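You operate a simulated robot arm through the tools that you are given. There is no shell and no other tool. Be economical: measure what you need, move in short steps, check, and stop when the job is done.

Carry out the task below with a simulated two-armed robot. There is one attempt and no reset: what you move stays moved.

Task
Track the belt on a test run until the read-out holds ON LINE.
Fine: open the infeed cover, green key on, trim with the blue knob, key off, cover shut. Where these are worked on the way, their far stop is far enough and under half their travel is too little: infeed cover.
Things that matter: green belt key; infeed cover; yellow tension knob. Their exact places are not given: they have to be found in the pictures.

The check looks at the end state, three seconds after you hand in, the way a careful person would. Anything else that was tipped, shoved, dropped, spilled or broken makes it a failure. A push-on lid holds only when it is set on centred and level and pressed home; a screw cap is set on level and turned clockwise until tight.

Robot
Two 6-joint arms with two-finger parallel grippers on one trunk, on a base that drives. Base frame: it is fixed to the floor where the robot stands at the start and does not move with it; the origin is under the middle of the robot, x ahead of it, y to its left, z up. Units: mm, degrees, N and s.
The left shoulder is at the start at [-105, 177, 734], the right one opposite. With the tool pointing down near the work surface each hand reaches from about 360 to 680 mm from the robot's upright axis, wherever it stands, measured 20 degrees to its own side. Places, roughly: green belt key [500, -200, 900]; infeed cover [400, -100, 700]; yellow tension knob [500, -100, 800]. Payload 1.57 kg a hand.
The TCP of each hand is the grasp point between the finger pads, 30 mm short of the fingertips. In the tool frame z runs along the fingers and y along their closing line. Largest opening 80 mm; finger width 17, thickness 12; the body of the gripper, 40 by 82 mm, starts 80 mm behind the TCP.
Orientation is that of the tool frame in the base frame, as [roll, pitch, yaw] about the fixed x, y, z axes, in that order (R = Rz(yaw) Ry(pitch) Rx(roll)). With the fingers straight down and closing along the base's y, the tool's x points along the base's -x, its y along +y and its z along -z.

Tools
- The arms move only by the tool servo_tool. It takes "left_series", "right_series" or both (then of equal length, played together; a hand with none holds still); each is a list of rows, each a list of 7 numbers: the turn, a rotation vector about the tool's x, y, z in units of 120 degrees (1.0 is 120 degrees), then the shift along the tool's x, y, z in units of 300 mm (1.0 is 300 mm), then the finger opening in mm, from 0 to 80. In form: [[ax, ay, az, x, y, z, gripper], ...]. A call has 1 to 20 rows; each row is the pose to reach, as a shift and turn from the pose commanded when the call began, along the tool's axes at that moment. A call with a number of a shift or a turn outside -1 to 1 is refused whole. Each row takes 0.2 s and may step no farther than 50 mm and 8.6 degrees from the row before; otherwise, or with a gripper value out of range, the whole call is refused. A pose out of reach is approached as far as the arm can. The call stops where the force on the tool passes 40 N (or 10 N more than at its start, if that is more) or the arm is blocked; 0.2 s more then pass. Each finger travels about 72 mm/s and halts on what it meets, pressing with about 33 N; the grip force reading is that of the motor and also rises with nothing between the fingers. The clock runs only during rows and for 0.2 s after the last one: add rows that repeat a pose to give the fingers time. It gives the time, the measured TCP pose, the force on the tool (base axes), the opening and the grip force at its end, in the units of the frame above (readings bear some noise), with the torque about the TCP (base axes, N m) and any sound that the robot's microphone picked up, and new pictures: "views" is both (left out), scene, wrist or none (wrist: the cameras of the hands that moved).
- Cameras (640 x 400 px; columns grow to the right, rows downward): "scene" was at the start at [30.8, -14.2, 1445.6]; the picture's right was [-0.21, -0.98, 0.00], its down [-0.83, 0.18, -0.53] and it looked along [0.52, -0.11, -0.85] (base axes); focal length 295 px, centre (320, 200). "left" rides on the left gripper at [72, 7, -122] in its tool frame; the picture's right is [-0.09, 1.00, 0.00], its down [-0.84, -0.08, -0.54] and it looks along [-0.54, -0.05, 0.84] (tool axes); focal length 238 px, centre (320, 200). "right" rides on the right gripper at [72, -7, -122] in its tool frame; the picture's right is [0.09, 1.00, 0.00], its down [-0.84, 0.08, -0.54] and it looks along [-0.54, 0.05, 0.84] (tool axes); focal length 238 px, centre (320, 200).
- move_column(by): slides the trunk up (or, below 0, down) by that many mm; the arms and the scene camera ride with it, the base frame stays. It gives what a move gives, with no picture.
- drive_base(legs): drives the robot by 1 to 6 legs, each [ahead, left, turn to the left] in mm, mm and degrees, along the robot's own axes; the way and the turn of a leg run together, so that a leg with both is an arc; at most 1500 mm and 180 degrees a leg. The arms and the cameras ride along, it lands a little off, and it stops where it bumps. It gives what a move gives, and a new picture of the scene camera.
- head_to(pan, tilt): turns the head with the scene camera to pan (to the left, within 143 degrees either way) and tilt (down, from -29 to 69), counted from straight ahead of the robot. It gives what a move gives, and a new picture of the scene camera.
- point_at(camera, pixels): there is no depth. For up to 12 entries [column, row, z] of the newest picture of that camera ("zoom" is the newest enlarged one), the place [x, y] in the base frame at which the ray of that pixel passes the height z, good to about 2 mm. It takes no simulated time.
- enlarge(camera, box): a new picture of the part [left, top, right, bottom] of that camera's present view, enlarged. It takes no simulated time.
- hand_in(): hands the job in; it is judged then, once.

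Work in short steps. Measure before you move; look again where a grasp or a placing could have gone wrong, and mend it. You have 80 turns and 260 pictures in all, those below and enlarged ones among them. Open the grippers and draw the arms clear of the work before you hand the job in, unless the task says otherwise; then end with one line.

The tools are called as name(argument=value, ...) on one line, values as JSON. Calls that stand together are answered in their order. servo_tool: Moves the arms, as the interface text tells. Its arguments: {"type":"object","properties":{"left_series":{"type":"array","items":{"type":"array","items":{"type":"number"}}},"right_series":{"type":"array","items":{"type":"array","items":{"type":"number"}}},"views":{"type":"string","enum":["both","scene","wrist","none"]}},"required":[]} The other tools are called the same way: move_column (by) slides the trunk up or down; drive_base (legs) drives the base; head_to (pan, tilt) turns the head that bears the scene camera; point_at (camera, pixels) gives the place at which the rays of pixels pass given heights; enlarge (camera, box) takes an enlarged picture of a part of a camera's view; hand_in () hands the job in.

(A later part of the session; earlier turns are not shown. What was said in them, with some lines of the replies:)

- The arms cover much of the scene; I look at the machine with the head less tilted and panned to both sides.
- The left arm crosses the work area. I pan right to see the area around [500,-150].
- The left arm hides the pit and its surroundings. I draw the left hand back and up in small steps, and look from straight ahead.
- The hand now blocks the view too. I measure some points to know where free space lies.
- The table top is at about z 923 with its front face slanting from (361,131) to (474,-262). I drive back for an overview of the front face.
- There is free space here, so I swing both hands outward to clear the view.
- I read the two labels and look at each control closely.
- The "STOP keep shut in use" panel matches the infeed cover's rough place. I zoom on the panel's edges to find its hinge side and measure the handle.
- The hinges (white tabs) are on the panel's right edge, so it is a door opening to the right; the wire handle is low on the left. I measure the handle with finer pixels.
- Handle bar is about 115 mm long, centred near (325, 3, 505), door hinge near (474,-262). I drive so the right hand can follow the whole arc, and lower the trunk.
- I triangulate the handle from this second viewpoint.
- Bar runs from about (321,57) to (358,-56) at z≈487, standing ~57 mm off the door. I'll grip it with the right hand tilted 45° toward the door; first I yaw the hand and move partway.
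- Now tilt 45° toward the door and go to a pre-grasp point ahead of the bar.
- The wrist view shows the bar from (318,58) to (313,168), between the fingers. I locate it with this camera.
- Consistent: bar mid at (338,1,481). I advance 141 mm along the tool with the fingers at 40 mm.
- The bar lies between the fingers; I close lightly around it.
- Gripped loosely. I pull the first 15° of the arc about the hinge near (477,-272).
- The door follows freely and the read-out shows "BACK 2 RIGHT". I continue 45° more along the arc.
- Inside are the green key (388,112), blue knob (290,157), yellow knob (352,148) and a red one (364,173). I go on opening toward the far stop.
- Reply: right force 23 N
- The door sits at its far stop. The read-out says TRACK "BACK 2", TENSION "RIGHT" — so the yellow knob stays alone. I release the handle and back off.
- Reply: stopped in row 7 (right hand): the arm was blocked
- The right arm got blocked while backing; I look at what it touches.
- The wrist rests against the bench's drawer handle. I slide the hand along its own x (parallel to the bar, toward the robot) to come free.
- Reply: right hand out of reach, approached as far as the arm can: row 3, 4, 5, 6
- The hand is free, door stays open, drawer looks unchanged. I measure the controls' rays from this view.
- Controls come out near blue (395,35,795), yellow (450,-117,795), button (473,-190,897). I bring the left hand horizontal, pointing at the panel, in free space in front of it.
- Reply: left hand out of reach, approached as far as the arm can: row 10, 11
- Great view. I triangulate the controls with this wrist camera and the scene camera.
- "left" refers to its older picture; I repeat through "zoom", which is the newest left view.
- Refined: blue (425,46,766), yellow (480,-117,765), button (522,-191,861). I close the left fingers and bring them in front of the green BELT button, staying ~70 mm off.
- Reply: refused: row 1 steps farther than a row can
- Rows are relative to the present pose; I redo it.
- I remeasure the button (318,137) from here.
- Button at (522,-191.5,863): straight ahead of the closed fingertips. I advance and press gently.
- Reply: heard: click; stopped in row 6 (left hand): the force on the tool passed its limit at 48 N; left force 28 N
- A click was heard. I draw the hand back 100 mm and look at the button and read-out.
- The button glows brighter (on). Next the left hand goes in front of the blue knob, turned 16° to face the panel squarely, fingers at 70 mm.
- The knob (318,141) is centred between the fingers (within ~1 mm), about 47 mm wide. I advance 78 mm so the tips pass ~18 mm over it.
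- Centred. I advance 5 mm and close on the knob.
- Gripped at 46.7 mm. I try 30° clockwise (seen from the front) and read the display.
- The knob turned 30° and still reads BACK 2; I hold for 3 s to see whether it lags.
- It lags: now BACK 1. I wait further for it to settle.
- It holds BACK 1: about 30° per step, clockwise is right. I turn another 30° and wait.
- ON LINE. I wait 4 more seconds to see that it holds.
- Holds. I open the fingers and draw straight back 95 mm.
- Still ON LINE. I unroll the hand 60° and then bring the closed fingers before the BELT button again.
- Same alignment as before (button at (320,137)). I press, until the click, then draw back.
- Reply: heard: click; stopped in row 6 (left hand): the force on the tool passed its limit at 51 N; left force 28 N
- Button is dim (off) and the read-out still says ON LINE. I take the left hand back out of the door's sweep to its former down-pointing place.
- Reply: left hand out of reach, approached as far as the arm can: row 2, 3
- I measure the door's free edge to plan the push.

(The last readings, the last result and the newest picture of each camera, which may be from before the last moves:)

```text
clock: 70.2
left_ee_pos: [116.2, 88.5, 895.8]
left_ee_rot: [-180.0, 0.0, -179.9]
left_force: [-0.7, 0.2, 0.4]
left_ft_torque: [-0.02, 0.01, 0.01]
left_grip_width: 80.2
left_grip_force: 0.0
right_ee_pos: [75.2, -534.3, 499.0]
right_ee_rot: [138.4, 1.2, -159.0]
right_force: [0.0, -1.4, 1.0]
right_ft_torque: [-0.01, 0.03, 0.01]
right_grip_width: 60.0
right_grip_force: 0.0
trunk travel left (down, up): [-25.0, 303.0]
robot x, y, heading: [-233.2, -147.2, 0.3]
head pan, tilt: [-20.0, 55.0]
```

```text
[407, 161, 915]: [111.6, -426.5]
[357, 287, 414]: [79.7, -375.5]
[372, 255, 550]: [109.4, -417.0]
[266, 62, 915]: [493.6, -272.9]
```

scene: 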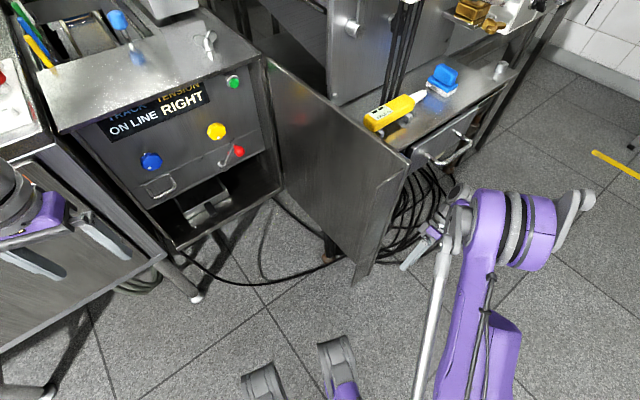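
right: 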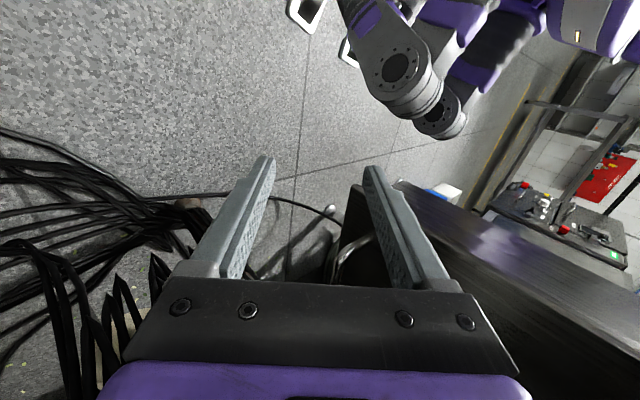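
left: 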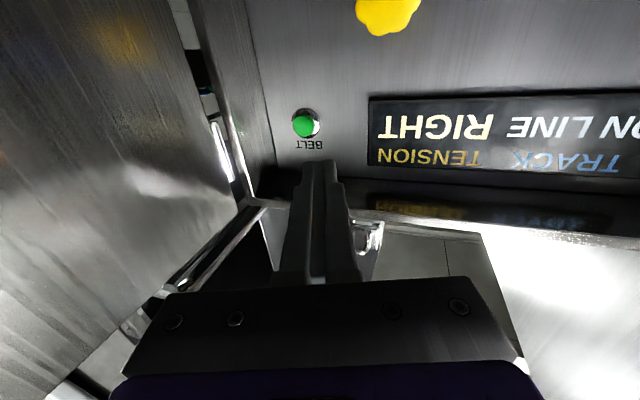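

Door stands at ~94°, free edge near (105,-410). I'll push its outer face with closed right fingers; first lift the right hand to z≈600 and turn it away from the bench.

servo_tool(right_series=[[0, -0.044, 0.044, -0.031, 0.052, -0.022, 0], [0, -0.088, 0.088, -0.062, 0.103, -0.044, 0], [0, -0.1325, 0.1325, -0.093, 0.155, -0.066, 0], [0, -0.177, 0.177, -0.125, 0.207, -0.089, 0], [0, -0.221, 0.221, -0.156, 0.258, -0.111, 0], [0, -0.265, 0.265, -0.187, 0.31, -0.133, 0], [0, -0.265, 0.265, -0.187, 0.31, -0.133, 0]], views="both")

```text
clock: 71.8
left_ee_pos: [116.9, 87.6, 895.4]
left_ee_rot: [-179.8, -0.1, -179.9]
left_force: [-0.5, 0.3, -1.7]
left_ft_torque: [-0.01, 0.01, 0.0]
left_grip_width: 80.1
left_grip_force: 0.0
right_ee_pos: [110.5, -473.6, 592.2]
right_ee_rot: [136.5, 3.2, 156.0]
right_force: [0.4, 0.6, 0.7]
right_ft_torque: [0.02, 0.01, 0.02]
right_grip_width: 0.0
right_grip_force: 21.1
trunk travel left (down, up): [-25.0, 303.0]
robot x, y, heading: [-233.9, -144.9, 0.1]
head pan, tilt: [-20.0, 55.0]
```

scene: 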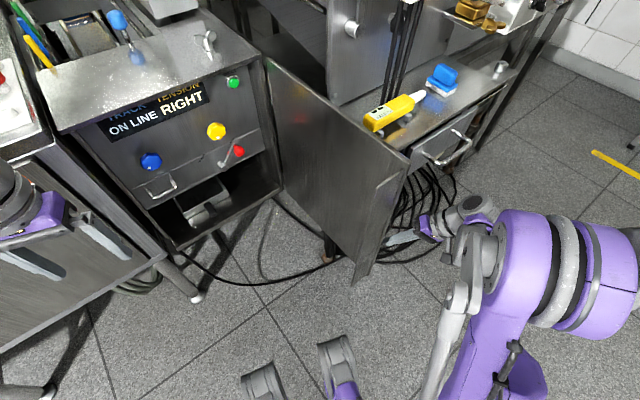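
right: 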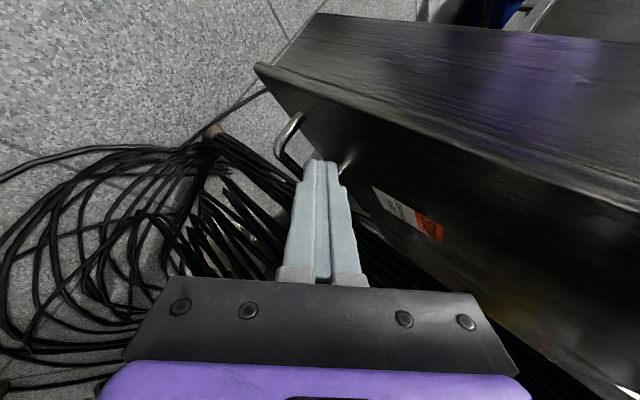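

The hand sits beside the door's free edge, fingers closed. I push the outer face along the closing arc down to about 65°.

servo_tool(right_series=[[0, 0, 0, -0.008, 0.019, 0.099, 0], [0, 0, 0, -0.015, 0.034, 0.201, 0], [0.0009, -0.0115, 0.0121, 0.071, 0.107, 0.264, 0], [0.0019, -0.0229, 0.0241, 0.155, 0.181, 0.328, 0], [0.003, -0.0372, 0.0392, 0.21, 0.248, 0.387, 0], [0.0042, -0.0515, 0.0543, 0.265, 0.316, 0.447, 0], [0.0054, -0.0658, 0.0694, 0.304, 0.39, 0.514, 0], [0.0065, -0.0802, 0.0845, 0.343, 0.463, 0.581, 0]], views="both")

```text
clock: 73.7
left_ee_pos: [116.9, 87.8, 895.1]
left_ee_rot: [-179.8, 0.1, -179.8]
left_force: [0.1, -0.4, -0.3]
left_ft_torque: [-0.01, -0.04, 0.02]
left_grip_width: 80.2
left_grip_force: 0.1
right_ee_pos: [108.0, -231.7, 553.8]
right_ee_rot: [136.7, 3.3, 142.1]
right_force: [0.8, 0.2, -0.1]
right_ft_torque: [0.02, -0.04, -0.02]
right_grip_width: 0.2
right_grip_force: 21.4
trunk travel left (down, up): [-25.0, 303.0]
robot x, y, heading: [-234.6, -143.8, 0.2]
head pan, tilt: [-20.0, 55.0]
```

scene: 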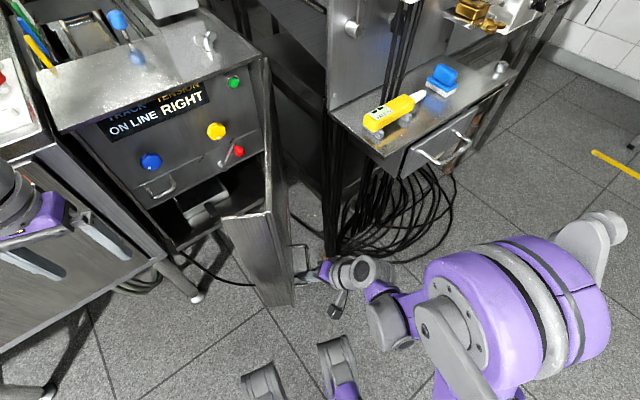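
right: 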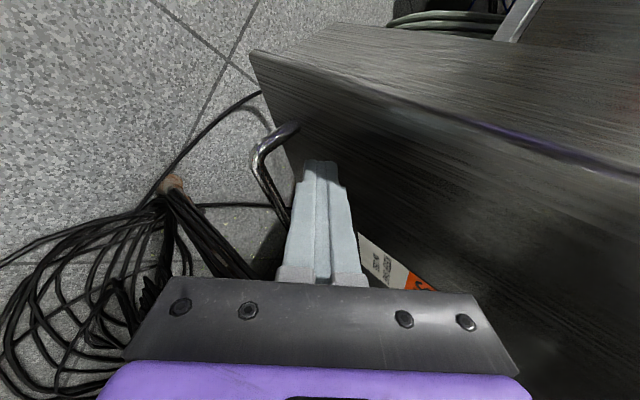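

The door follows well. I continue the arc down to about 15°.

servo_tool(right_series=[[0.0014, -0.0172, 0.0181, 0.047, 0.07, 0.063, 0], [0.0028, -0.0344, 0.0362, 0.092, 0.142, 0.127, 0], [0.0042, -0.0515, 0.0543, 0.124, 0.216, 0.196, 0], [0.0056, -0.0687, 0.0724, 0.15, 0.292, 0.266, 0], [0.007, -0.0859, 0.0905, 0.165, 0.37, 0.338, 0], [0.0084, -0.103, 0.1086, 0.171, 0.446, 0.41, 0], [0.0098, -0.1202, 0.1267, 0.169, 0.523, 0.483, 0], [0.0112, -0.1374, 0.1448, 0.157, 0.598, 0.555, 0], [0.0126, -0.1546, 0.1629, 0.135, 0.672, 0.628, 0], [0.014, -0.1717, 0.181, 0.106, 0.744, 0.698, 0]], views="both")

```text
clock: 75.8
left_ee_pos: [117.7, 87.5, 896.1]
left_ee_rot: [-179.8, -0.1, -180.0]
left_force: [0.5, 0.1, -0.1]
left_ft_torque: [0.0, 0.02, 0.01]
left_grip_width: 80.0
left_grip_force: 0.0
right_ee_pos: [272.6, 29.6, 553.7]
right_ee_rot: [136.5, 3.3, 111.9]
right_force: [0.7, -0.8, -0.1]
right_ft_torque: [0.03, -0.04, 0.02]
right_grip_width: 0.0
right_grip_force: 22.1
trunk travel left (down, up): [-25.0, 303.0]
robot x, y, heading: [-236.9, -146.3, 0.3]
head pan, tilt: [-20.0, 55.0]
```

scene: 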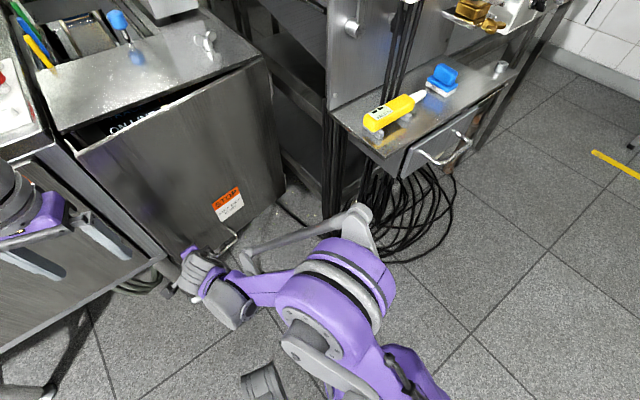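
right: 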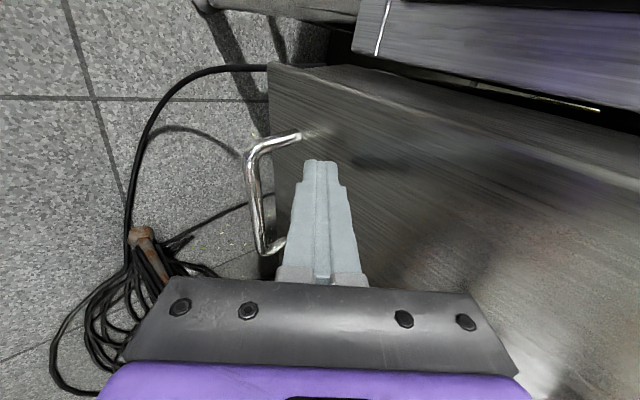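

Almost shut. I push the last 15° in finer steps until it seats.

servo_tool(right_series=[[0, 0, 0, 0.007, 0.039, 0.036, 0], [0, 0, 0, 0.014, 0.078, 0.073, 0], [0, 0, 0, 0.019, 0.116, 0.108, 0], [0, 0, 0, 0.02, 0.152, 0.143, 0], [0, 0, 0, 0.018, 0.191, 0.18, 0], [0, 0, 0, 0.013, 0.229, 0.216, 0], [0, 0, 0, 0.012, 0.239, 0.225, 0], [0, 0, 0, 0.01, 0.248, 0.235, 0], [0, 0, 0, 0.009, 0.256, 0.243, 0], [0, 0, 0, 0.008, 0.264, 0.251, 0]], views="both")

```text
clock: 77.0
left_ee_pos: [116.0, 85.9, 896.3]
left_ee_rot: [-179.9, 0.0, -179.9]
left_force: [0.4, 0.7, 1.5]
left_ft_torque: [0.01, 0.02, 0.0]
left_grip_width: 79.9
left_grip_force: 0.1
right_ee_pos: [331.7, 59.6, 553.2]
right_ee_rot: [137.1, 3.4, 112.0]
right_force: [-10.7, -4.5, 9.3]
right_ft_torque: [-0.03, -0.1, -0.12]
right_grip_width: 0.0
right_grip_force: 21.1
trunk travel left (down, up): [-25.0, 303.0]
robot x, y, heading: [-232.7, -146.9, 0.1]
head pan, tilt: [-20.0, 55.0]
stopped in row 5 (right hand): the force on the tool passed its limit at 54 N (the readings are from after the stop); the commanded pose is now the measured one
```

scene: 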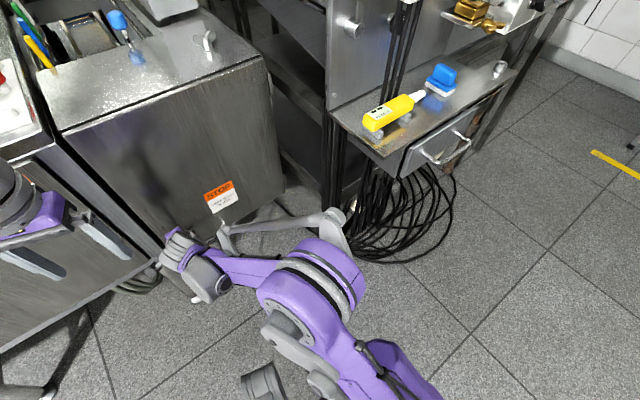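
right: 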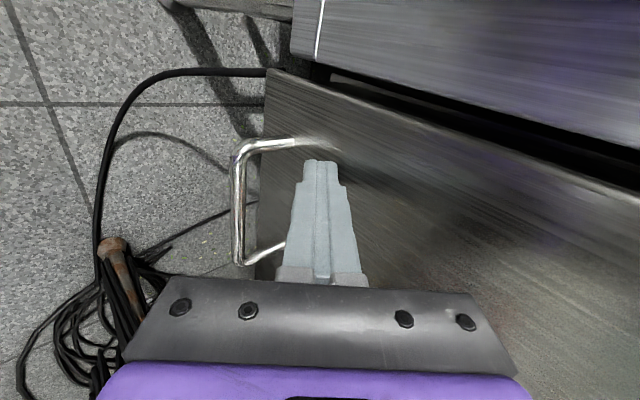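

Force rose at the stop. I back the hand off 60 mm and check whether the door is flush.

servo_tool(right_series=[[0, 0, 0, 0, -0.05, -0.08, 0], [0, 0, 0, 0, -0.1, -0.16, 0], [0, 0, 0, 0, -0.15, -0.24, 0], [0, 0, 0, 0, -0.2, -0.32, 0]], views="wrist")

head_to(pan=10, tilt=50)

enlarge(camera="scene", box=[215, 60, 455, 210])

```text
clock: 78.0
left_ee_pos: [117.8, 87.6, 895.7]
left_ee_rot: [-179.9, 0.0, -179.9]
left_force: [-0.2, -0.7, -0.3]
left_ft_torque: [0.04, -0.01, -0.01]
left_grip_width: 80.0
left_grip_force: 0.1
right_ee_pos: [229.7, 22.0, 580.4]
right_ee_rot: [137.1, 3.3, 112.0]
right_force: [-0.1, 0.7, 0.1]
right_ft_torque: [0.0, 0.01, -0.01]
right_grip_width: 0.0
right_grip_force: 21.7
trunk travel left (down, up): [-25.0, 303.0]
robot x, y, heading: [-239.2, -145.7, 0.2]
head pan, tilt: [-20.0, 55.0]
```

right: 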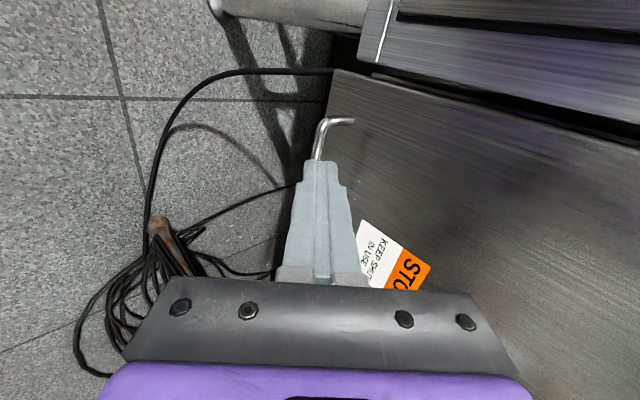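

```text
clock: 79.0
left_ee_pos: [118.5, 88.3, 895.4]
left_ee_rot: [-179.9, 0.1, -179.8]
left_force: [-0.2, -1.3, -0.1]
left_ft_torque: [0.01, 0.03, 0.04]
left_grip_width: 79.8
left_grip_force: 0.1
right_ee_pos: [229.9, 21.9, 580.5]
right_ee_rot: [137.0, 3.2, 112.0]
right_force: [-1.0, 0.7, -0.7]
right_ft_torque: [0.01, 0.02, 0.02]
right_grip_width: 0.0
right_grip_force: 21.3
trunk travel left (down, up): [-25.0, 303.0]
robot x, y, heading: [-234.4, -141.5, 0.0]
head pan, tilt: [10.0, 50.0]
```

scene: 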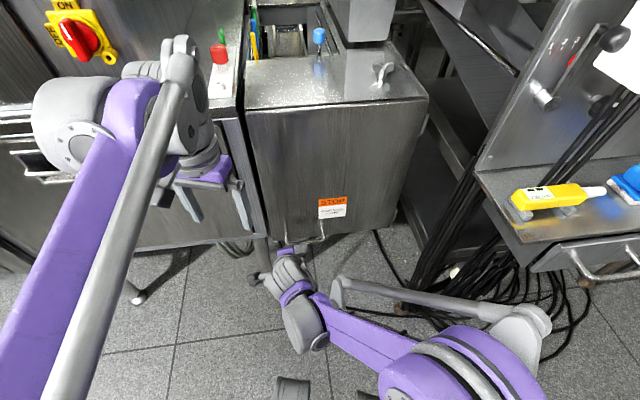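

```text
2.67 times, centred on (335, 135) of scene
```

zoom: 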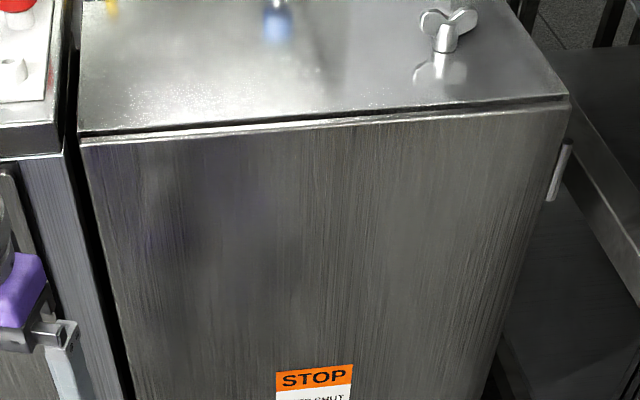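

The door matches its original shut position (label and edges shifted only as the table corner did). I open the right gripper and draw it well clear.

servo_tool(right_series=[[0, 0, 0, -0.084, -0.059, -0.05, 0], [0, 0, 0, -0.168, -0.118, -0.1, 20], [0, 0, 0, -0.251, -0.177, -0.149, 40], [0, 0, 0, -0.335, -0.236, -0.198, 60], [0, 0, 0, -0.419, -0.295, -0.248, 80], [0, 0, 0, -0.419, -0.295, -0.248, 80], [0, 0, 0, -0.419, -0.295, -0.248, 80]], views="scene")

enlarge(camera="scene", box=[200, 180, 360, 280])

```text
clock: 80.6
left_ee_pos: [117.6, 88.3, 895.9]
left_ee_rot: [-179.8, 0.0, -179.9]
left_force: [-0.3, 0.2, -0.1]
left_ft_torque: [-0.02, 0.0, -0.02]
left_grip_width: 80.1
left_grip_force: 0.1
right_ee_pos: [171.2, -138.0, 582.2]
right_ee_rot: [137.1, 3.3, 112.0]
right_force: [-0.1, 0.3, 0.1]
right_ft_torque: [-0.01, 0.03, -0.02]
right_grip_width: 80.1
right_grip_force: 0.0
trunk travel left (down, up): [-25.0, 303.0]
robot x, y, heading: [-236.0, -147.4, 0.2]
head pan, tilt: [10.0, 50.0]
```

scene: 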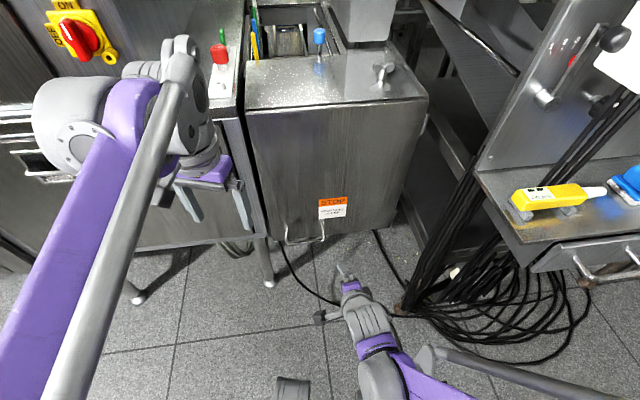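

```text
4.00 times, centred on (280, 230) of scene
```

zoom: 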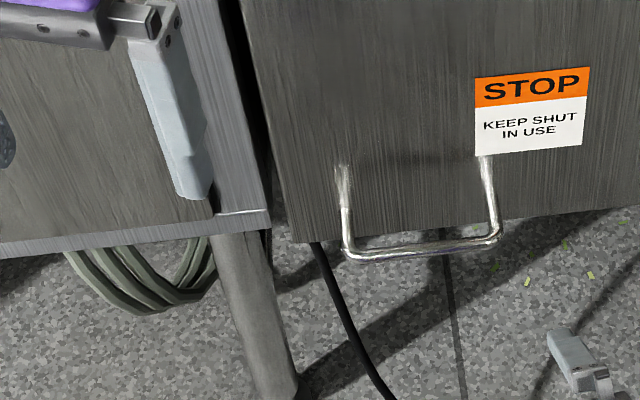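

The cover is shut, belt key off, read-out was left at ON LINE, and both hands are open and clear. I hand in.

hand_in()

```text
The job is handed in.
```

The belt reads ON LINE: it held for over four seconds with the belt running, and still read ON LINE after I switched the green key off. I opened the infeed cover, turned the blue knob about 60° clockwise from BACK 2, then shut the cover. I left the yellow tension knob alone because tension already read RIGHT. While backing off the open cover, the right arm brushed the drawer handle of the bench beside it; nothing there looked moved.
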